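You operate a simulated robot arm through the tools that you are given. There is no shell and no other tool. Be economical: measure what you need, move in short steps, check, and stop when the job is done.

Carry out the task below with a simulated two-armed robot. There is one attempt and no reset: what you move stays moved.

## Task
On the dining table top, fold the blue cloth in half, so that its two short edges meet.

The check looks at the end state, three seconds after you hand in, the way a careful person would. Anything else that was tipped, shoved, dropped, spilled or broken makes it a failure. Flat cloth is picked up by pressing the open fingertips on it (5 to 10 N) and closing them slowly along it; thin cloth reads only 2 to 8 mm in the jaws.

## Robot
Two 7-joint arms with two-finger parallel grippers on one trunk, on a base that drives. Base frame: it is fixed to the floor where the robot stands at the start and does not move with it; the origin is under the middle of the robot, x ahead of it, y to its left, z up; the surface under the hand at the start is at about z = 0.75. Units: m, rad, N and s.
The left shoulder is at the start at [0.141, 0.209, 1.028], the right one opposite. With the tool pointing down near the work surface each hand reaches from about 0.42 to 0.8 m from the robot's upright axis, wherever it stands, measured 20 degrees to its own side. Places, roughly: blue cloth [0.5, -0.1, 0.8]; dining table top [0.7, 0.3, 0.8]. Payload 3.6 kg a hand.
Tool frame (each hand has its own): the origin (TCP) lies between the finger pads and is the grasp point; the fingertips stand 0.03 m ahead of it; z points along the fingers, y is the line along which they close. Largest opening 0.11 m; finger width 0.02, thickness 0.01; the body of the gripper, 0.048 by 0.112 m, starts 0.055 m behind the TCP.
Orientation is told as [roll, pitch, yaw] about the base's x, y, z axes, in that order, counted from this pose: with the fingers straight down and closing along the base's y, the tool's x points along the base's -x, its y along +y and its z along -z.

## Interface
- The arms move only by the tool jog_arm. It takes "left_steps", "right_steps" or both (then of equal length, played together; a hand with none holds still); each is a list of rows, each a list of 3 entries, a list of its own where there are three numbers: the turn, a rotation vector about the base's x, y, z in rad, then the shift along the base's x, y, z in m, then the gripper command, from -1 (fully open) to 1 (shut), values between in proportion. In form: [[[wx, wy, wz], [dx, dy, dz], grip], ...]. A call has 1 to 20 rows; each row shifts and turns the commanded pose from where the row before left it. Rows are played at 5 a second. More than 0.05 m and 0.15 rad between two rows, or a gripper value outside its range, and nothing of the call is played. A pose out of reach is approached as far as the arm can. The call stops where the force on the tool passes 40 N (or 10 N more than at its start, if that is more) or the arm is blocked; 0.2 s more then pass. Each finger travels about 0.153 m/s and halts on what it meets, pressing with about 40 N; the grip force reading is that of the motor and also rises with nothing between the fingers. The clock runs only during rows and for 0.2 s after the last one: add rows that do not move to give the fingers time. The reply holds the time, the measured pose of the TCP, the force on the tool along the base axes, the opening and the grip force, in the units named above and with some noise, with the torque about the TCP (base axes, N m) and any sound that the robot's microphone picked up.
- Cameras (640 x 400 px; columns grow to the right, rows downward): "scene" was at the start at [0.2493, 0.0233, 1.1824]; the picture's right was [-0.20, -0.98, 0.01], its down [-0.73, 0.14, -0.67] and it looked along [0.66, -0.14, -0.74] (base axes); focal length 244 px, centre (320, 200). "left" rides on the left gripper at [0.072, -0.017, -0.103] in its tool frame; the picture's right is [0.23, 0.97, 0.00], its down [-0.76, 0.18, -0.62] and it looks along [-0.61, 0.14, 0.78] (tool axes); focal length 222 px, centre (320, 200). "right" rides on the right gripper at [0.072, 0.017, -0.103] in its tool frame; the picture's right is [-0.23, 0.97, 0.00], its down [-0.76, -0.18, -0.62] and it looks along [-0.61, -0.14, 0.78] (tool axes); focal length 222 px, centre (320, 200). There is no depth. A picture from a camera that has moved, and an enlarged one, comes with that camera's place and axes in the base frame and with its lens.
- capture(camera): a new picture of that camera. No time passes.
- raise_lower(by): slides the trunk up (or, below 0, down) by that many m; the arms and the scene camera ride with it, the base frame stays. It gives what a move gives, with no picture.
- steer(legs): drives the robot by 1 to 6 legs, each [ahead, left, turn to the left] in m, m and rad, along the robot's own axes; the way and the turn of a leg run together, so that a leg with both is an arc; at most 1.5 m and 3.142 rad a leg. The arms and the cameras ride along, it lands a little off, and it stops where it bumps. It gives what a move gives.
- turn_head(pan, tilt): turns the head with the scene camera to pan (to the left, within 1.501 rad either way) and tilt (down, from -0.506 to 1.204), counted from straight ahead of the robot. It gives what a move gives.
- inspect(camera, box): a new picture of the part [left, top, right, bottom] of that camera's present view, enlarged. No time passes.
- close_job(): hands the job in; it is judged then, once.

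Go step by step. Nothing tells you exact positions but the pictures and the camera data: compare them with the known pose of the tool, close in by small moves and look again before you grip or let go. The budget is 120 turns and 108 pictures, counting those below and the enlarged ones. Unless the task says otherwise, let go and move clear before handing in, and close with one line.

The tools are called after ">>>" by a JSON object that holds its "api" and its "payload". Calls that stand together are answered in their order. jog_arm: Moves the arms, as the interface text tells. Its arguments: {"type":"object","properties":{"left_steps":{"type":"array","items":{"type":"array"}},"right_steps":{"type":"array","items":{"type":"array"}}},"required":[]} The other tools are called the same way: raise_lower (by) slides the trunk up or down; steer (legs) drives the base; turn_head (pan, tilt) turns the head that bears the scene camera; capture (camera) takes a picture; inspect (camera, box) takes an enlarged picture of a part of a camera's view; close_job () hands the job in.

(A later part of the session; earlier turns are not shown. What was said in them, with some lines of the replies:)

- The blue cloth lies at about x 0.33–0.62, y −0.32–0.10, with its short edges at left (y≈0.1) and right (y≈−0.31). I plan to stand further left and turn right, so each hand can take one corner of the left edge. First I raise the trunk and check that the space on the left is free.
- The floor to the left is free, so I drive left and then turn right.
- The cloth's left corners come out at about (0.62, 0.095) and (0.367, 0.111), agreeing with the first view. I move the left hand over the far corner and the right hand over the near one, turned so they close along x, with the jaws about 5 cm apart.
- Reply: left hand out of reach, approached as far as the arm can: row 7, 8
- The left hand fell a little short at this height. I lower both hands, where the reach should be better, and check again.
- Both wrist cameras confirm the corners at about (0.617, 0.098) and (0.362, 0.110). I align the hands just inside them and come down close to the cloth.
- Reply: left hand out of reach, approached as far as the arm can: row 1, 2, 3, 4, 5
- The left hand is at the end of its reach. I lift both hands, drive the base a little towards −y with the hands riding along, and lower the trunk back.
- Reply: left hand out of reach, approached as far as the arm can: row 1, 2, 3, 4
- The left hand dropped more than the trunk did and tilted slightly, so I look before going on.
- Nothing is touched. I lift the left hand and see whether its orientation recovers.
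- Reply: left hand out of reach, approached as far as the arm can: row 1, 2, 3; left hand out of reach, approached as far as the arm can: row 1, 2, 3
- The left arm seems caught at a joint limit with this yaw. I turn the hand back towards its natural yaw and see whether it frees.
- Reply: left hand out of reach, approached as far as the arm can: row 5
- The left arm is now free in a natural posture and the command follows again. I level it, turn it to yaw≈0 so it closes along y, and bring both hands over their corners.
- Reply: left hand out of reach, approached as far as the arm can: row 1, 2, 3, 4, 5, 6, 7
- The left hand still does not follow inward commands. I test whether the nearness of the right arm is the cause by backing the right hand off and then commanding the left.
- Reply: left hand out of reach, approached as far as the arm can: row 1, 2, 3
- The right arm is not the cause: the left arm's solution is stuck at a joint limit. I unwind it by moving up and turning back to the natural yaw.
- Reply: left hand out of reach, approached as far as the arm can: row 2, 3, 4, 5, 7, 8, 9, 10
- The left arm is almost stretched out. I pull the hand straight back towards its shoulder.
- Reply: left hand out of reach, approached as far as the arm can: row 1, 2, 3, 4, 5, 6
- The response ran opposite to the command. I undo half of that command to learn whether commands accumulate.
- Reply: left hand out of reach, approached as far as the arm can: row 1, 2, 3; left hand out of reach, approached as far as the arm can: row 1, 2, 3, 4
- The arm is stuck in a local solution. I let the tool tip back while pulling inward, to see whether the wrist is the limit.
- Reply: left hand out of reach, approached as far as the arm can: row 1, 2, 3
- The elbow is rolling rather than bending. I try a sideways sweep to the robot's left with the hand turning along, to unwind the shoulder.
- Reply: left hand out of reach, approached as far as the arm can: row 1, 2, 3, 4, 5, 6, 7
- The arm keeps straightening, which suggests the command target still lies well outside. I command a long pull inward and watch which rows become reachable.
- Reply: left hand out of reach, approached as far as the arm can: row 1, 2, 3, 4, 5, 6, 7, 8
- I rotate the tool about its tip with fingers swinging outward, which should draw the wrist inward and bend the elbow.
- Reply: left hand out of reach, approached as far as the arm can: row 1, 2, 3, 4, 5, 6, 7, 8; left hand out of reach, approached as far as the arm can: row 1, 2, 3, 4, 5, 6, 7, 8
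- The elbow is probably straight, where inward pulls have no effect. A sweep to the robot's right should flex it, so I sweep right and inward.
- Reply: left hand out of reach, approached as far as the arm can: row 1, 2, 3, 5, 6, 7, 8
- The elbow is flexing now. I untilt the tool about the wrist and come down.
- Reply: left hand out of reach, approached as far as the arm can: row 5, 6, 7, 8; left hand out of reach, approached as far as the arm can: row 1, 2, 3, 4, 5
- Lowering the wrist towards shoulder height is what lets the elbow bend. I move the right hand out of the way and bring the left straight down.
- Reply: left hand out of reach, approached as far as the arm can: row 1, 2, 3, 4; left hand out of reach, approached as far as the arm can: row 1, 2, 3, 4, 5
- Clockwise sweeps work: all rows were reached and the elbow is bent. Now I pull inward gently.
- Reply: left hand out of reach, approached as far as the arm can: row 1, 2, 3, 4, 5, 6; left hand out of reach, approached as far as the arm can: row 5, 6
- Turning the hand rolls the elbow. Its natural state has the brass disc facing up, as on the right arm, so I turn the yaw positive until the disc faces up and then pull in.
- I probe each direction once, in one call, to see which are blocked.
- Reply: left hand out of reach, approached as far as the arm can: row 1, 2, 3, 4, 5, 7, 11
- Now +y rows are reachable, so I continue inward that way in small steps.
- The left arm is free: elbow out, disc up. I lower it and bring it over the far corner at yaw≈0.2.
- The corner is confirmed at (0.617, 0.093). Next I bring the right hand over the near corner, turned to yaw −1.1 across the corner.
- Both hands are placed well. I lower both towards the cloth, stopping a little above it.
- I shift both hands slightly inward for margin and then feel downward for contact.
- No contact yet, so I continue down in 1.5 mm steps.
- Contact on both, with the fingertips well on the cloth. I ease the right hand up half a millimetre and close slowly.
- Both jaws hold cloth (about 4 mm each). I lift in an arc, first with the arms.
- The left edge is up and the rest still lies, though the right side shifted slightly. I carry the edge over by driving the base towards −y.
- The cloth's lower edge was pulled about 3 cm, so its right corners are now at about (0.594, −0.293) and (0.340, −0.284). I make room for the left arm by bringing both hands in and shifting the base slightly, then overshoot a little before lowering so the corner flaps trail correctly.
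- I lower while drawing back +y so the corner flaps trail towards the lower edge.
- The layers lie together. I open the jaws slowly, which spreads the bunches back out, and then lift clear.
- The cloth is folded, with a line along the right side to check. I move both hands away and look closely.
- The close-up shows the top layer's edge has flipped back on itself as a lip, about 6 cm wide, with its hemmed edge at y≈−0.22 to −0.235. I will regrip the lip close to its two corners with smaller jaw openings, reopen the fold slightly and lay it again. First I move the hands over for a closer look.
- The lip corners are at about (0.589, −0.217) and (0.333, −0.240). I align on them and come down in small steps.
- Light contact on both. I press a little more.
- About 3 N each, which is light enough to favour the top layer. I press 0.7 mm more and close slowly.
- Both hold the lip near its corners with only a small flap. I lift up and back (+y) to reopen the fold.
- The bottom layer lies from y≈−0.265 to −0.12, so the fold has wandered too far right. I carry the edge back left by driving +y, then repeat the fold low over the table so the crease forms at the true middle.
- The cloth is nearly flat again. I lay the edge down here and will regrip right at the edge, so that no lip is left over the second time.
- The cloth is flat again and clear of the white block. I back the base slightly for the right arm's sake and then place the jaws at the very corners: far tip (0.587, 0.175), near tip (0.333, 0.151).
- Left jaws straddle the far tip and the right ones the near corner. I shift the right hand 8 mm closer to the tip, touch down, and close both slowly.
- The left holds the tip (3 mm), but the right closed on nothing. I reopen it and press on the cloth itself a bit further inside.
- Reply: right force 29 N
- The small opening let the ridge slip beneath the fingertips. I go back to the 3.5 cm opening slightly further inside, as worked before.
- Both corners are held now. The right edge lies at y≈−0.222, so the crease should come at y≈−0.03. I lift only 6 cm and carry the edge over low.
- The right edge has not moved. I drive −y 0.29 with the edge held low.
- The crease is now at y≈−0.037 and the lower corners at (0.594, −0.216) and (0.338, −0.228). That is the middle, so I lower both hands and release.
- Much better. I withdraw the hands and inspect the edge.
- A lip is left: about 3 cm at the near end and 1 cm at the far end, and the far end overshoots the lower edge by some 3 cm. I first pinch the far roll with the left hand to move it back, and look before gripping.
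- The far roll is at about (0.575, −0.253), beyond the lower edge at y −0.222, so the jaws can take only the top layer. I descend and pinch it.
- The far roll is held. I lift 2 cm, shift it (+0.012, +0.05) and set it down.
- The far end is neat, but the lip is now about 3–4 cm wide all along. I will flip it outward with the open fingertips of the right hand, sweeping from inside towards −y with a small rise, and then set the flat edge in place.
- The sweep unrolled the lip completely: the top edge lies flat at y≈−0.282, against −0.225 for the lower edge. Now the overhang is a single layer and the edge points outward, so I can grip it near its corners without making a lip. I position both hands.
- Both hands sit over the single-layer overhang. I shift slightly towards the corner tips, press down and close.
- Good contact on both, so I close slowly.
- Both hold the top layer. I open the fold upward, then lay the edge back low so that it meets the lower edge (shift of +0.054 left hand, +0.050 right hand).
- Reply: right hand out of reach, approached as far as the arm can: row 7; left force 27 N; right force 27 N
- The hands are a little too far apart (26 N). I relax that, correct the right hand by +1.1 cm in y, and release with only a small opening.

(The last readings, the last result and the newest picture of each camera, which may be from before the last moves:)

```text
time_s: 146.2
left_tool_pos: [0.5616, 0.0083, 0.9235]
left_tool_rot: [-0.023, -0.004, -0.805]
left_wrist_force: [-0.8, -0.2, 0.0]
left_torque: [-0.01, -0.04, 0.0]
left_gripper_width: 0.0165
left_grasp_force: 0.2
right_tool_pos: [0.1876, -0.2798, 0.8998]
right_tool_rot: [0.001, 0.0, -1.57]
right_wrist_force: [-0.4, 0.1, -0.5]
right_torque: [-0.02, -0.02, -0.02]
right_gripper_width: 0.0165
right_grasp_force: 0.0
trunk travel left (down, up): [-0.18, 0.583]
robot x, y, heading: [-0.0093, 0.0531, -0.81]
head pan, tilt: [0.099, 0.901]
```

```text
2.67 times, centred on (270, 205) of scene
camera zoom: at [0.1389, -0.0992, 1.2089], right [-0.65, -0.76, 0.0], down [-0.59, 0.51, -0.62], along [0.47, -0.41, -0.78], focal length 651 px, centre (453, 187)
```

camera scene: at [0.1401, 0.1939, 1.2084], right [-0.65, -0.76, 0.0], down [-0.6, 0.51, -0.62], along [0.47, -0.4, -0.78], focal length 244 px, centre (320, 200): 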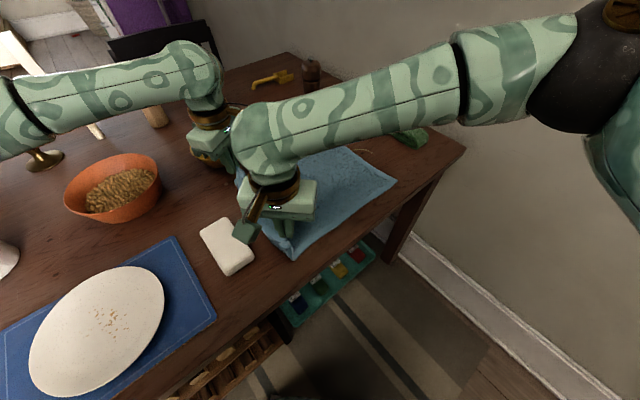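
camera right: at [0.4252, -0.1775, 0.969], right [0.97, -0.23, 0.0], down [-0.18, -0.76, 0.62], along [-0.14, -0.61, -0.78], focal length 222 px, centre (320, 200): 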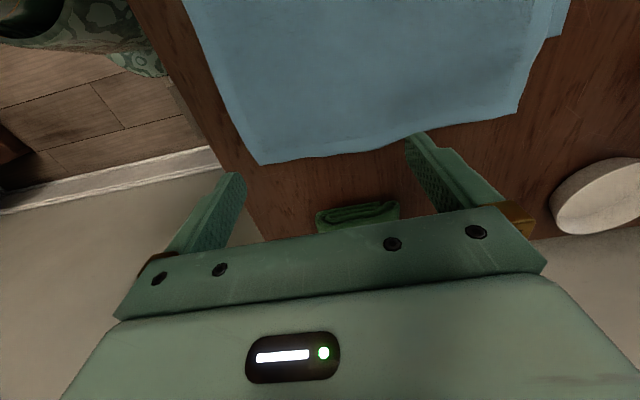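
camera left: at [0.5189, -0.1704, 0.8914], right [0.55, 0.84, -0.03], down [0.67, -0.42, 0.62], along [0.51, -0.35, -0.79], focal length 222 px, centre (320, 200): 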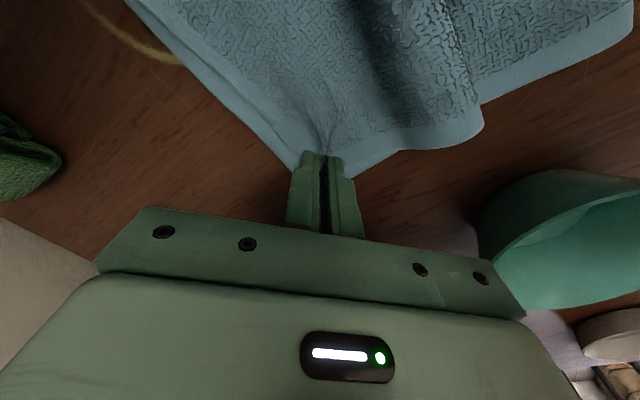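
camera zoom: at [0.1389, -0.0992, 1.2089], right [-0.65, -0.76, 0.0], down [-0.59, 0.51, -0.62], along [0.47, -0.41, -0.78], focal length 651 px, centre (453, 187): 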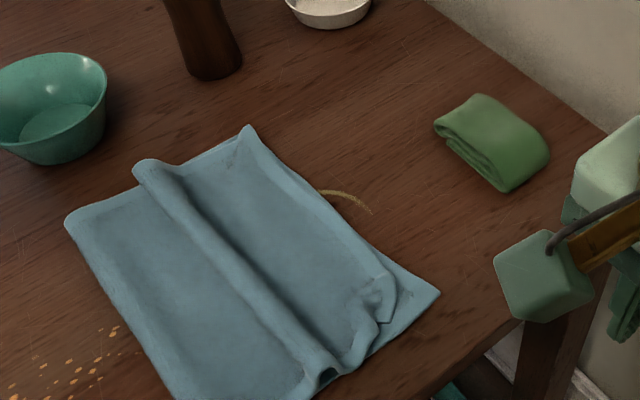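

The edges are close, but the slack has gathered into a ridge at y≈−0.145. I sweep that ridge towards the crease (+y) with both hands just above the cloth, so the crease moves out to its proper place.

>>> {"api": "jog_arm", "payload": {"left_steps": [[[0, 0, 0], [-0.003, -0.025, 0], 0.7], [[0, 0, 0], [-0.003, -0.026, 0], 0.7], [[0, 0, 0], [-0.003, -0.026, 0], 0.7], [[0, 0, 0], [-0.003, -0.026, -0.01], 0.7], [[0, 0, 0], [-0.003, -0.026, -0.01], 0.7], [[0, 0, 0], [-0.002, -0.026, -0.01], 0.7], [[0, 0, 0], [0, -0.026, -0.01], 0.7], [[0, 0, 0], [0, 0, -0.04], 0.7], [[0, 0, 0], [0, 0, -0.035], 0.7], [[0, 0, 0], [0, 0, -0.016], 0.7], [[0, 0, 0], [0, 0, 0], 0.7]], "right_steps": [[[0, 0, 0], [0.03, 0.015, 0], -1], [[0, 0, 0], [0.03, 0.015, 0], -1], [[0, 0, 0], [0.03, 0.015, 0], -1], [[0, 0, 0], [0.03, 0.015, 0], -1], [[0, 0, 0], [0.031, 0.015, 0], -1], [[0, 0, 0], [0.031, 0.015, 0], -1], [[0, 0, 0], [0.03, 0.013, 0], -1], [[0, 0, 0], [0, 0, -0.04], -1], [[0, 0, 0], [0, 0, -0.04], -1], [[0, 0, 0], [0, 0, -0.027], -1], [[0, 0, 0], [0, 0, 0], -1]]}}

```text
time_s: 148.6
left_tool_pos: [0.5474, -0.1754, 0.7941]
left_tool_rot: [-0.024, -0.002, -0.805]
left_wrist_force: [-1.3, 0.2, -0.5]
left_torque: [-0.03, 0.0, 0.01]
left_gripper_width: 0.0167
left_grasp_force: 0.1
right_tool_pos: [0.4023, -0.1771, 0.7916]
right_tool_rot: [0.001, 0.0, -1.568]
right_wrist_force: [0.6, -0.9, 0.4]
right_torque: [0.03, -0.02, -0.01]
right_gripper_width: 0.11
right_grasp_force: 0.1
trunk travel left (down, up): [-0.18, 0.583]
robot x, y, heading: [-0.0103, 0.052, -0.812]
head pan, tilt: [0.099, 0.901]
```

>>> {"api": "jog_arm", "payload": {"left_steps": [[[0, 0, 0], [0, 0.01, -0.002], 0.7], [[0, 0, 0], [0, 0.01, 0], 0.7], [[0, 0, 0], [0, 0.01, 0], 0.7], [[0, 0, 0], [0, 0.01, 0], 0.7], [[0, 0, 0], [0, 0.01, 0], 0.7], [[0, 0, 0], [0, 0.01, 0], 0.7], [[0, 0, 0], [0, 0.01, 0], 0.7], [[0, 0, 0], [0, 0.01, 0], 0.7], [[0, 0, 0], [0, 0.01, 0], 0.7], [[0, 0, 0], [0, 0.01, 0], 0.7], [[0, 0, 0], [0, 0.01, 0], 0.7], [[0, 0, 0], [0, 0.01, 0], 0.7], [[0, 0, 0], [0, 0.008, 0], 0.7], [[0, 0, 0], [0, 0, 0], 0.7]], "right_steps": [[[0, 0, 0], [0, 0.01, 0], -1], [[0, 0, 0], [0, 0.01, 0], -1], [[0, 0, 0], [0, 0.01, 0], -1], [[0, 0, 0], [0, 0.01, 0], -1], [[0, 0, 0], [0, 0.01, 0], -1], [[0, 0, 0], [0, 0.01, 0], -1], [[0, 0, 0], [0, 0.01, 0], -1], [[0, 0, 0], [0, 0.01, 0], -1], [[0, 0, 0], [0, 0.01, 0], -1], [[0, 0, 0], [0, 0.01, 0], -1], [[0, 0, 0], [0, 0.01, 0], -1], [[0, 0, 0], [0, 0.01, 0], -1], [[0, 0, 0], [0, 0.008, 0], -1], [[0, 0, 0], [0, 0, 0], -1]]}}

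>>> {"api": "jog_arm", "payload": {"left_steps": [[[0, 0, 0], [0, 0, 0.03], 0.7], [[0, 0, 0], [0, 0, 0.04], 0.7], [[0, 0, 0], [0, 0.03, 0.04], 0.7], [[0, 0, 0], [0, 0.04, 0.02], 0.7], [[0, 0, 0], [0, 0.04, 0], 0.7], [[0, 0, 0], [0, 0, 0], 0.7], [[0, 0, 0], [0, 0, 0], 0.7]], "right_steps": [[[0, 0, 0], [0, 0, 0.03], -1], [[0, 0, 0], [0, 0, 0.04], -1], [[0, 0, 0], [-0.03, -0.03, 0.03], -1], [[0, 0, 0], [-0.03, -0.035, 0.01], -1], [[0, 0, 0], [-0.03, -0.035, 0], -1], [[0, 0, 0], [-0.03, -0.035, 0], -1], [[0, 0, 0], [-0.03, -0.03, 0], -1]]}}

>>> {"api": "inspect", "payload": {"camera": "scene", "box": [150, 130, 380, 310]}}

```text
time_s: 151.6
left_tool_pos: [0.5478, -0.0473, 0.7911]
left_tool_rot: [-0.024, -0.001, -0.803]
left_wrist_force: [0.1, -0.1, 0.9]
left_torque: [0.01, 0.0, 0.02]
left_gripper_width: 0.0163
left_grasp_force: 0.1
right_tool_pos: [0.4031, -0.0993, 0.7911]
right_tool_rot: [0.001, 0.001, -1.569]
right_wrist_force: [1.0, 0.4, 0.0]
right_torque: [-0.04, 0.0, -0.01]
right_gripper_width: 0.1098
right_grasp_force: 0.0
right hand out of reach, approached as far as the arm can: row 9, 10, 11, 12, 13
trunk travel left (down, up): [-0.18, 0.583]
robot x, y, heading: [-0.0102, 0.0519, -0.813]
head pan, tilt: [0.099, 0.901]
```

```text
refused: row 3 steps farther than a row can; nothing moved
```

```text
2.22 times, centred on (265, 220) of scene
camera zoom: at [0.1399, -0.1001, 1.2085], right [-0.65, -0.76, 0.0], down [-0.59, 0.51, -0.62], along [0.47, -0.41, -0.78], focal length 542 px, centre (442, 156)
```

zoom: 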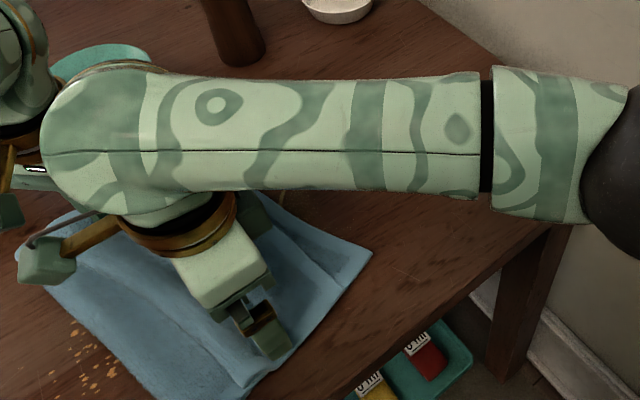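

The right hand ran out of room at y=−0.10. I lift the left hand and let the base carry the right hand's sweep on to the crease.

>>> {"api": "jog_arm", "payload": {"left_steps": [[[0, 0, 0], [0, 0, 0.03], 0.7], [[0, 0, 0], [0, 0, 0.04], 0.7]]}}

>>> {"api": "steer", "payload": {"legs": [[-0.042, 0.0405, 0]]}}

>>> {"api": "jog_arm", "payload": {"left_steps": [[[0, 0, 0], [0, 0, 0.03], 0.7], [[0, 0, 0], [0, 0.02, 0.02], 0.7], [[0, 0, 0], [0, 0.04, 0.01], 0.7], [[0, 0, 0], [0, 0.04, 0], 0.7], [[0, 0, 0], [0, 0.0, 0], 0.7], [[0, 0, 0], [0, 0, 0], 0.7], [[0, 0, 0], [0, 0, 0], 0.7]], "right_steps": [[[0, 0, 0], [0, 0, 0.03], -1], [[0, 0, 0], [0, 0, 0.04], -1], [[0, 0, 0], [-0.025, -0.03, 0.02], -1], [[0, 0, 0], [-0.03, -0.035, 0.01], -1], [[0, 0, 0], [-0.03, -0.035, 0], -1], [[0, 0, 0], [-0.03, -0.035, 0], -1], [[0, 0, 0], [-0.03, -0.035, 0], -1]]}}

>>> {"api": "inspect", "payload": {"camera": "scene", "box": [180, 100, 420, 290]}}

```text
time_s: 152.2
left_tool_pos: [0.5484, -0.0491, 0.8593]
left_tool_rot: [-0.023, -0.003, -0.804]
left_wrist_force: [0.1, -0.5, -0.1]
left_torque: [0.0, -0.03, -0.04]
left_gripper_width: 0.0165
left_grasp_force: 0.1
right_tool_pos: [0.4018, -0.0977, 0.7911]
right_tool_rot: [-0.002, 0.001, -1.569]
right_wrist_force: [0.2, 0.6, -1.1]
right_torque: [-0.02, 0.04, 0.03]
right_gripper_width: 0.1101
right_grasp_force: 0.1
trunk travel left (down, up): [-0.18, 0.583]
robot x, y, heading: [-0.0143, 0.0446, -0.811]
head pan, tilt: [0.099, 0.901]
```

```text
time_s: 153.2
left_tool_pos: [0.5498, 0.0138, 0.8599]
left_tool_rot: [-0.026, -0.003, -0.804]
left_wrist_force: [0.0, 1.2, -0.7]
left_torque: [-0.03, -0.02, -0.07]
left_gripper_width: 0.0165
left_grasp_force: 0.2
right_tool_pos: [0.4045, -0.0372, 0.7911]
right_tool_rot: [-0.001, 0.0, -1.568]
right_wrist_force: [-0.7, -0.1, 0.1]
right_torque: [-0.05, 0.0, -0.04]
right_gripper_width: 0.1101
right_grasp_force: 0.1
trunk travel left (down, up): [-0.18, 0.583]
robot x, y, heading: [-0.0134, 0.1078, -0.806]
head pan, tilt: [0.099, 0.901]
```

```text
time_s: 154.8
left_tool_pos: [0.5489, 0.1116, 0.9227]
left_tool_rot: [-0.024, -0.002, -0.804]
left_wrist_force: [-0.8, -0.6, -0.1]
left_torque: [0.0, 0.04, 0.03]
left_gripper_width: 0.0165
left_grasp_force: 0.0
right_tool_pos: [0.2582, -0.2105, 0.8924]
right_tool_rot: [0.0, 0.001, -1.567]
right_wrist_force: [0.2, -1.1, 0.1]
right_torque: [-0.01, 0.0, -0.01]
right_gripper_width: 0.1101
right_grasp_force: 0.2
trunk travel left (down, up): [-0.18, 0.583]
robot x, y, heading: [-0.0146, 0.1118, -0.806]
head pan, tilt: [0.099, 0.901]
```

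```text
2.11 times, centred on (300, 195) of scene
camera zoom: at [0.1405, -0.0413, 1.2085], right [-0.65, -0.76, 0.0], down [-0.59, 0.51, -0.62], along [0.47, -0.4, -0.78], focal length 514 px, centre (362, 210)
```

zoom: 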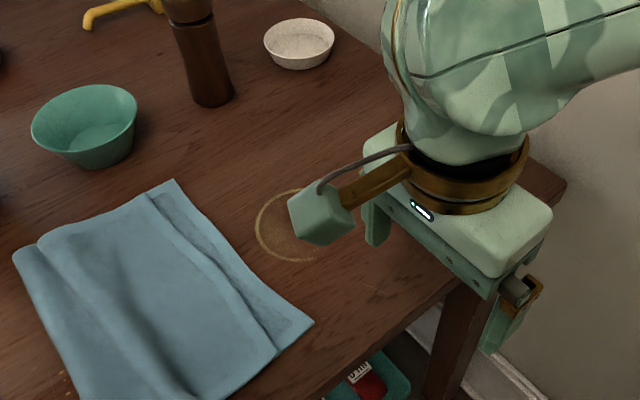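

The whole cloth slid 9 cm towards +y, which is fine. Its lower edge is now at y≈−0.13 to −0.15 with the top edge 3–4 cm short of it and parallel. I grip the top edge near both corners once more, lightly, and draw it out to meet the lower edge.

>>> {"api": "jog_arm", "payload": {"left_steps": [[[0, 0, 0], [0.003, -0.032, -0.01], 0.36], [[0, 0, 0], [0.003, -0.032, -0.01], 0.36], [[0, 0, 0], [0.003, -0.032, -0.01], 0.36], [[0, 0, 0], [0.003, -0.032, -0.02], 0.36], [[0, 0, 0], [0.003, -0.032, -0.025], 0.36], [[0, 0, 0], [0.001, -0.032, -0.028], 0.36], [[0, 0, 0], [0, 0, 0], 0.36]], "right_steps": [[[0, 0, 0], [0.022, 0.0245, 0], 0.36], [[0, 0, 0], [0.022, 0.0245, 0], 0.36], [[0, 0, 0], [0.022, 0.0245, 0], 0.36], [[0, 0, 0], [0.023, 0.0245, -0.01], 0.36], [[0, 0, 0], [0.023, 0.0245, -0.03], 0.36], [[0, 0, 0], [0, 0, -0.032], 0.36], [[0, 0, 0], [0, 0, 0], 0.36]]}}

>>> {"api": "capture", "payload": {"camera": "right"}}

```text
time_s: 156.3
left_tool_pos: [0.5641, -0.0787, 0.8166]
left_tool_rot: [-0.023, -0.004, -0.8]
left_wrist_force: [0.5, 0.4, -0.5]
left_torque: [-0.02, -0.02, -0.01]
left_gripper_width: 0.0353
left_grasp_force: 0.2
right_tool_pos: [0.3704, -0.0831, 0.8168]
right_tool_rot: [0.002, 0.001, -1.566]
right_wrist_force: [0.2, 0.3, 0.2]
right_torque: [-0.02, 0.01, -0.03]
right_gripper_width: 0.0352
right_grasp_force: 0.1
trunk travel left (down, up): [-0.18, 0.583]
robot x, y, heading: [-0.0135, 0.1074, -0.81]
head pan, tilt: [0.099, 0.901]
```

```text
1 pictures are left
camera right: at [0.3853, -0.0092, 0.921], right [0.97, -0.22, 0.0], down [-0.17, -0.76, 0.62], along [-0.14, -0.61, -0.78], focal length 222 px, centre (320, 200)
```

right: 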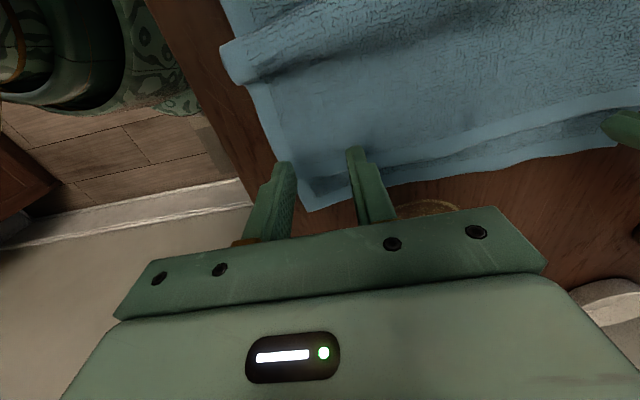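

The geometry matches: top edge y≈−0.107, lower edge −0.150 at the near end. I descend for light contact.

>>> {"api": "jog_arm", "payload": {"left_steps": [[[0, 0, 0], [0, -0.006, -0.012], 0.36], [[0, 0, 0], [0, 0, -0.012], 0.36], [[0, 0, 0], [0, 0, -0.004], 0.36], [[0, 0, 0], [0, 0, -0.0015], 0.36], [[0, 0, 0], [0, 0, 0], 0.36]], "right_steps": [[[0, 0, 0], [0.001, -0.008, -0.012], 0.36], [[0, 0, 0], [0, 0, -0.012], 0.36], [[0, 0, 0], [0, 0, -0.004], 0.36], [[0, 0, 0], [0, 0, -0.0015], 0.36], [[0, 0, 0], [0, 0, 0], 0.36]]}}

```text
time_s: 157.6
left_tool_pos: [0.5653, -0.0863, 0.7877]
left_tool_rot: [-0.024, -0.003, -0.803]
left_wrist_force: [-0.3, 0.5, 3.5]
left_torque: [0.02, -0.04, -0.02]
left_gripper_width: 0.0352
left_grasp_force: 0.1
right_tool_pos: [0.3713, -0.0932, 0.7884]
right_tool_rot: [-0.001, -0.001, -1.568]
right_wrist_force: [0.9, 1.2, 1.5]
right_torque: [0.0, 0.0, 0.0]
right_gripper_width: 0.035
right_grasp_force: 0.0
trunk travel left (down, up): [-0.18, 0.583]
robot x, y, heading: [-0.009, 0.1069, -0.807]
head pan, tilt: [0.099, 0.901]
```

Light contact. I press slightly more with the right hand and close both slowly.

>>> {"api": "jog_arm", "payload": {"left_steps": [[[0, 0, 0], [0, 0, -0.0003], 0.36], [[0, 0, 0], [0, 0, 0], 0.42], [[0, 0, 0], [0, 0, 0], 0.48], [[0, 0, 0], [0, 0, 0], 0.54], [[0, 0, 0], [0, 0, 0], 0.6], [[0, 0, 0], [0, 0, 0], 0.66], [[0, 0, 0], [0, 0, 0], 0.72], [[0, 0, 0], [0, 0, 0], 0.78], [[0, 0, 0], [0, 0, 0], 0.84], [[0, 0, 0], [0, 0, 0], 0.9], [[0, 0, 0], [0, 0, 0], 0.96], [[0, 0, 0], [0, 0, 0], 1.0], [[0, 0, 0], [0, 0, 0], 1.0]], "right_steps": [[[0, 0, 0], [0, 0, -0.0015], 0.36], [[0, 0, 0], [0, 0, 0], 0.42], [[0, 0, 0], [0, 0, 0], 0.48], [[0, 0, 0], [0, 0, 0], 0.54], [[0, 0, 0], [0, 0, 0], 0.6], [[0, 0, 0], [0, 0, 0], 0.66], [[0, 0, 0], [0, 0, 0], 0.72], [[0, 0, 0], [0, 0, 0], 0.78], [[0, 0, 0], [0, 0, 0], 0.84], [[0, 0, 0], [0, 0, 0], 0.9], [[0, 0, 0], [0, 0, 0], 0.96], [[0, 0, 0], [0, 0, 0], 1.0], [[0, 0, 0], [0, 0, 0], 1.0]]}}

```text
time_s: 160.3
left_tool_pos: [0.5653, -0.0861, 0.7867]
left_tool_rot: [-0.025, -0.001, -0.803]
left_wrist_force: [-3.6, 0.8, 4.5]
left_torque: [0.03, 0.11, 0.04]
left_gripper_width: 0.0036
left_grasp_force: 40.2
right_tool_pos: [0.3719, -0.0931, 0.7874]
right_tool_rot: [0.0, 0.001, -1.568]
right_wrist_force: [3.0, 0.8, 2.4]
right_torque: [0.03, -0.14, 0.09]
right_gripper_width: 0.0066
right_grasp_force: 40.3
trunk travel left (down, up): [-0.18, 0.583]
robot x, y, heading: [-0.0095, 0.109, -0.815]
head pan, tilt: [0.099, 0.901]
```

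The right reads 6.6 mm, so it probably took both layers. I reopen and retry it more lightly.

>>> {"api": "jog_arm", "payload": {"right_steps": [[[0, 0, 0], [0, 0, 0], 0.7], [[0, 0, 0], [0, 0, 0], 0.36], [[0, 0, 0], [0, 0, 0.006], 0.36], [[0, 0, 0], [0, -0.002, 0], 0.36], [[0, 0, 0], [0, 0, -0.0042], 0.36], [[0, 0, 0], [0, 0, 0], 0.42], [[0, 0, 0], [0, 0, 0], 0.48], [[0, 0, 0], [0, 0, 0], 0.54], [[0, 0, 0], [0, 0, 0], 0.6], [[0, 0, 0], [0, 0, 0], 0.66], [[0, 0, 0], [0, 0, 0], 0.72], [[0, 0, 0], [0, 0, 0], 0.78], [[0, 0, 0], [0, 0, 0], 0.84], [[0, 0, 0], [0, 0, 0], 0.9], [[0, 0, 0], [0, 0, 0], 0.96], [[0, 0, 0], [0, 0, 0], 1.0], [[0, 0, 0], [0, 0, 0], 1.0]]}}

```text
time_s: 163.9
left_tool_pos: [0.565, -0.0853, 0.7863]
left_tool_rot: [-0.022, -0.002, -0.804]
left_wrist_force: [-3.7, 0.5, 5.8]
left_torque: [0.05, 0.12, 0.0]
left_gripper_width: 0.0036
left_grasp_force: 40.2
right_tool_pos: [0.3724, -0.0961, 0.7901]
right_tool_rot: [0.002, 0.001, -1.567]
right_wrist_force: [4.0, -0.2, 0.8]
right_torque: [0.05, -0.16, 0.01]
right_gripper_width: 0.0032
right_grasp_force: 39.9
trunk travel left (down, up): [-0.18, 0.583]
robot x, y, heading: [-0.0133, 0.1078, -0.805]
head pan, tilt: [0.099, 0.901]
```

Now 3.2 mm, so just the top layer. I draw the edge out to the lower edge (left −0.029, right −0.042) and release gently.

>>> {"api": "jog_arm", "payload": {"left_steps": [[[0, 0, 0], [0, 0, 0.012], 1.0], [[0, 0, 0], [0.001, -0.01, 0.003], 1.0], [[0, 0, 0], [0.001, -0.01, 0], 1.0], [[0, 0, 0], [0.001, -0.009, -0.003], 1.0], [[0, 0, 0], [0, 0, -0.011], 1.0], [[0, 0, 0], [0, 0, 0], 0.9], [[0, 0, 0], [0, 0, 0], 0.8], [[0, 0, 0], [0, 0, 0], 0.7], [[0, 0, 0], [0, 0, 0], 0.65], [[0, 0, 0], [0, 0, 0], 0.65], [[0, 0, 0], [0, 0, 0.02], 0.65], [[0, 0, 0], [0, 0, 0.04], 0.65]], "right_steps": [[[0, 0, 0], [0, 0, 0.012], 1.0], [[0, 0, 0], [0, -0.014, 0.003], 1.0], [[0, 0, 0], [0, -0.014, 0], 1.0], [[0, 0, 0], [0, -0.014, -0.003], 1.0], [[0, 0, 0], [0, 0, -0.012], 1.0], [[0, 0, 0], [0, 0, 0], 0.9], [[0, 0, 0], [0, 0, 0], 0.8], [[0, 0, 0], [0, 0, 0], 0.7], [[0, 0, 0], [0, 0, 0], 0.55], [[0, 0, 0], [0, 0, 0], 0.4], [[0, 0, 0], [0, 0, 0.02], 0.4], [[0, 0, 0], [0, 0, 0.04], 0.4]]}}

```text
time_s: 166.6
left_tool_pos: [0.5699, -0.1152, 0.8462]
left_tool_rot: [-0.022, -0.002, -0.802]
left_wrist_force: [-0.7, 0.3, 0.2]
left_torque: [0.01, 0.0, 0.01]
left_gripper_width: 0.0189
left_grasp_force: 0.0
right_tool_pos: [0.3688, -0.1372, 0.8488]
right_tool_rot: [-0.001, -0.001, -1.568]
right_wrist_force: [-0.2, -0.5, 0.0]
right_torque: [0.03, -0.02, 0.02]
right_gripper_width: 0.033
right_grasp_force: 0.0
trunk travel left (down, up): [-0.18, 0.583]
robot x, y, heading: [-0.0118, 0.1091, -0.805]
head pan, tilt: [0.099, 0.901]
```

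I withdraw the hands and use the last picture to check the result.

>>> {"api": "jog_arm", "payload": {"left_steps": [[[0, 0, 0], [0, 0.02, 0.04], 0.65], [[0, 0, 0], [0, 0.03, 0.03], 0.65], [[0, 0, 0], [0, 0.045, 0.01], 0.65], [[0, 0, 0], [0, 0.045, 0.01], 0.65], [[0, 0, 0], [0, 0.045, 0], 0.65], [[0, 0, 0], [0, 0.045, 0], 0.65], [[0, 0, 0], [0, 0.045, 0], 0.65]], "right_steps": [[[0, 0, 0], [0, 0, 0.04], 0.4], [[0, 0, 0], [-0.03, -0.03, 0.01], 0.4], [[0, 0, 0], [-0.035, -0.035, 0], 0.4], [[0, 0, 0], [-0.035, -0.035, 0], 0.4], [[0, 0, 0], [-0.035, -0.035, 0], 0.4], [[0, 0, 0], [-0.03, -0.035, 0], 0.4], [[0, 0, 0], [0, 0, 0], 0.4]]}}

>>> {"api": "inspect", "payload": {"camera": "scene", "box": [120, 120, 380, 320]}}

```text
time_s: 168.2
left_tool_pos: [0.5706, 0.1623, 0.9369]
left_tool_rot: [-0.022, -0.003, -0.804]
left_wrist_force: [-0.1, 0.7, 0.2]
left_torque: [-0.01, -0.01, -0.01]
left_gripper_width: 0.0194
left_grasp_force: 0.1
right_tool_pos: [0.2044, -0.3047, 0.897]
right_tool_rot: [0.001, 0.0, -1.567]
right_wrist_force: [0.4, 0.2, 0.1]
right_torque: [-0.02, -0.03, -0.03]
right_gripper_width: 0.0332
right_grasp_force: 0.1
trunk travel left (down, up): [-0.18, 0.583]
robot x, y, heading: [-0.0136, 0.1089, -0.808]
head pan, tilt: [0.099, 0.901]
```

```text
2.00 times, centred on (250, 220) of scene
camera zoom: at [0.1409, -0.0396, 1.2088], right [-0.65, -0.76, 0.0], down [-0.6, 0.51, -0.62], along [0.47, -0.4, -0.78], focal length 488 px, centre (460, 160)
```

zoom: 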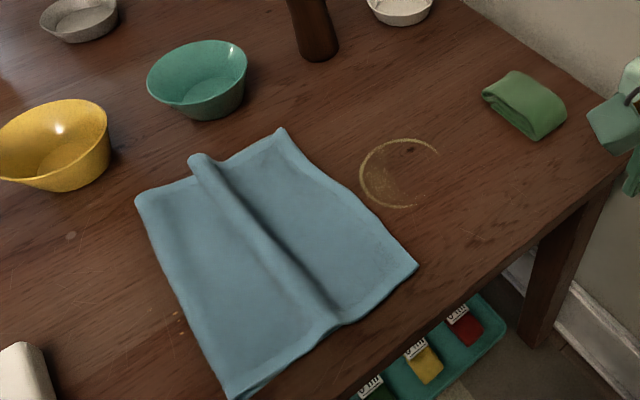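

The two short edges now meet along their whole length, with the corners coinciding to within the picture's accuracy. The crease runs straight, with one soft ruck left in the top layer. I have seen no other object move, both hands are clear, and I have no pictures left to check a further smoothing, so I hand in.

>>> {"api": "close_job", "payload": {}}

```text
The job is handed in.
```

The blue cloth is folded once and its two short edges meet, but the fold is uneven: one soft ruck remains in the top layer, taking up about 6 cm of cloth, so the lower half is about 18 cm long instead of 21. The cloth also lies several centimetres to the left of where it started.
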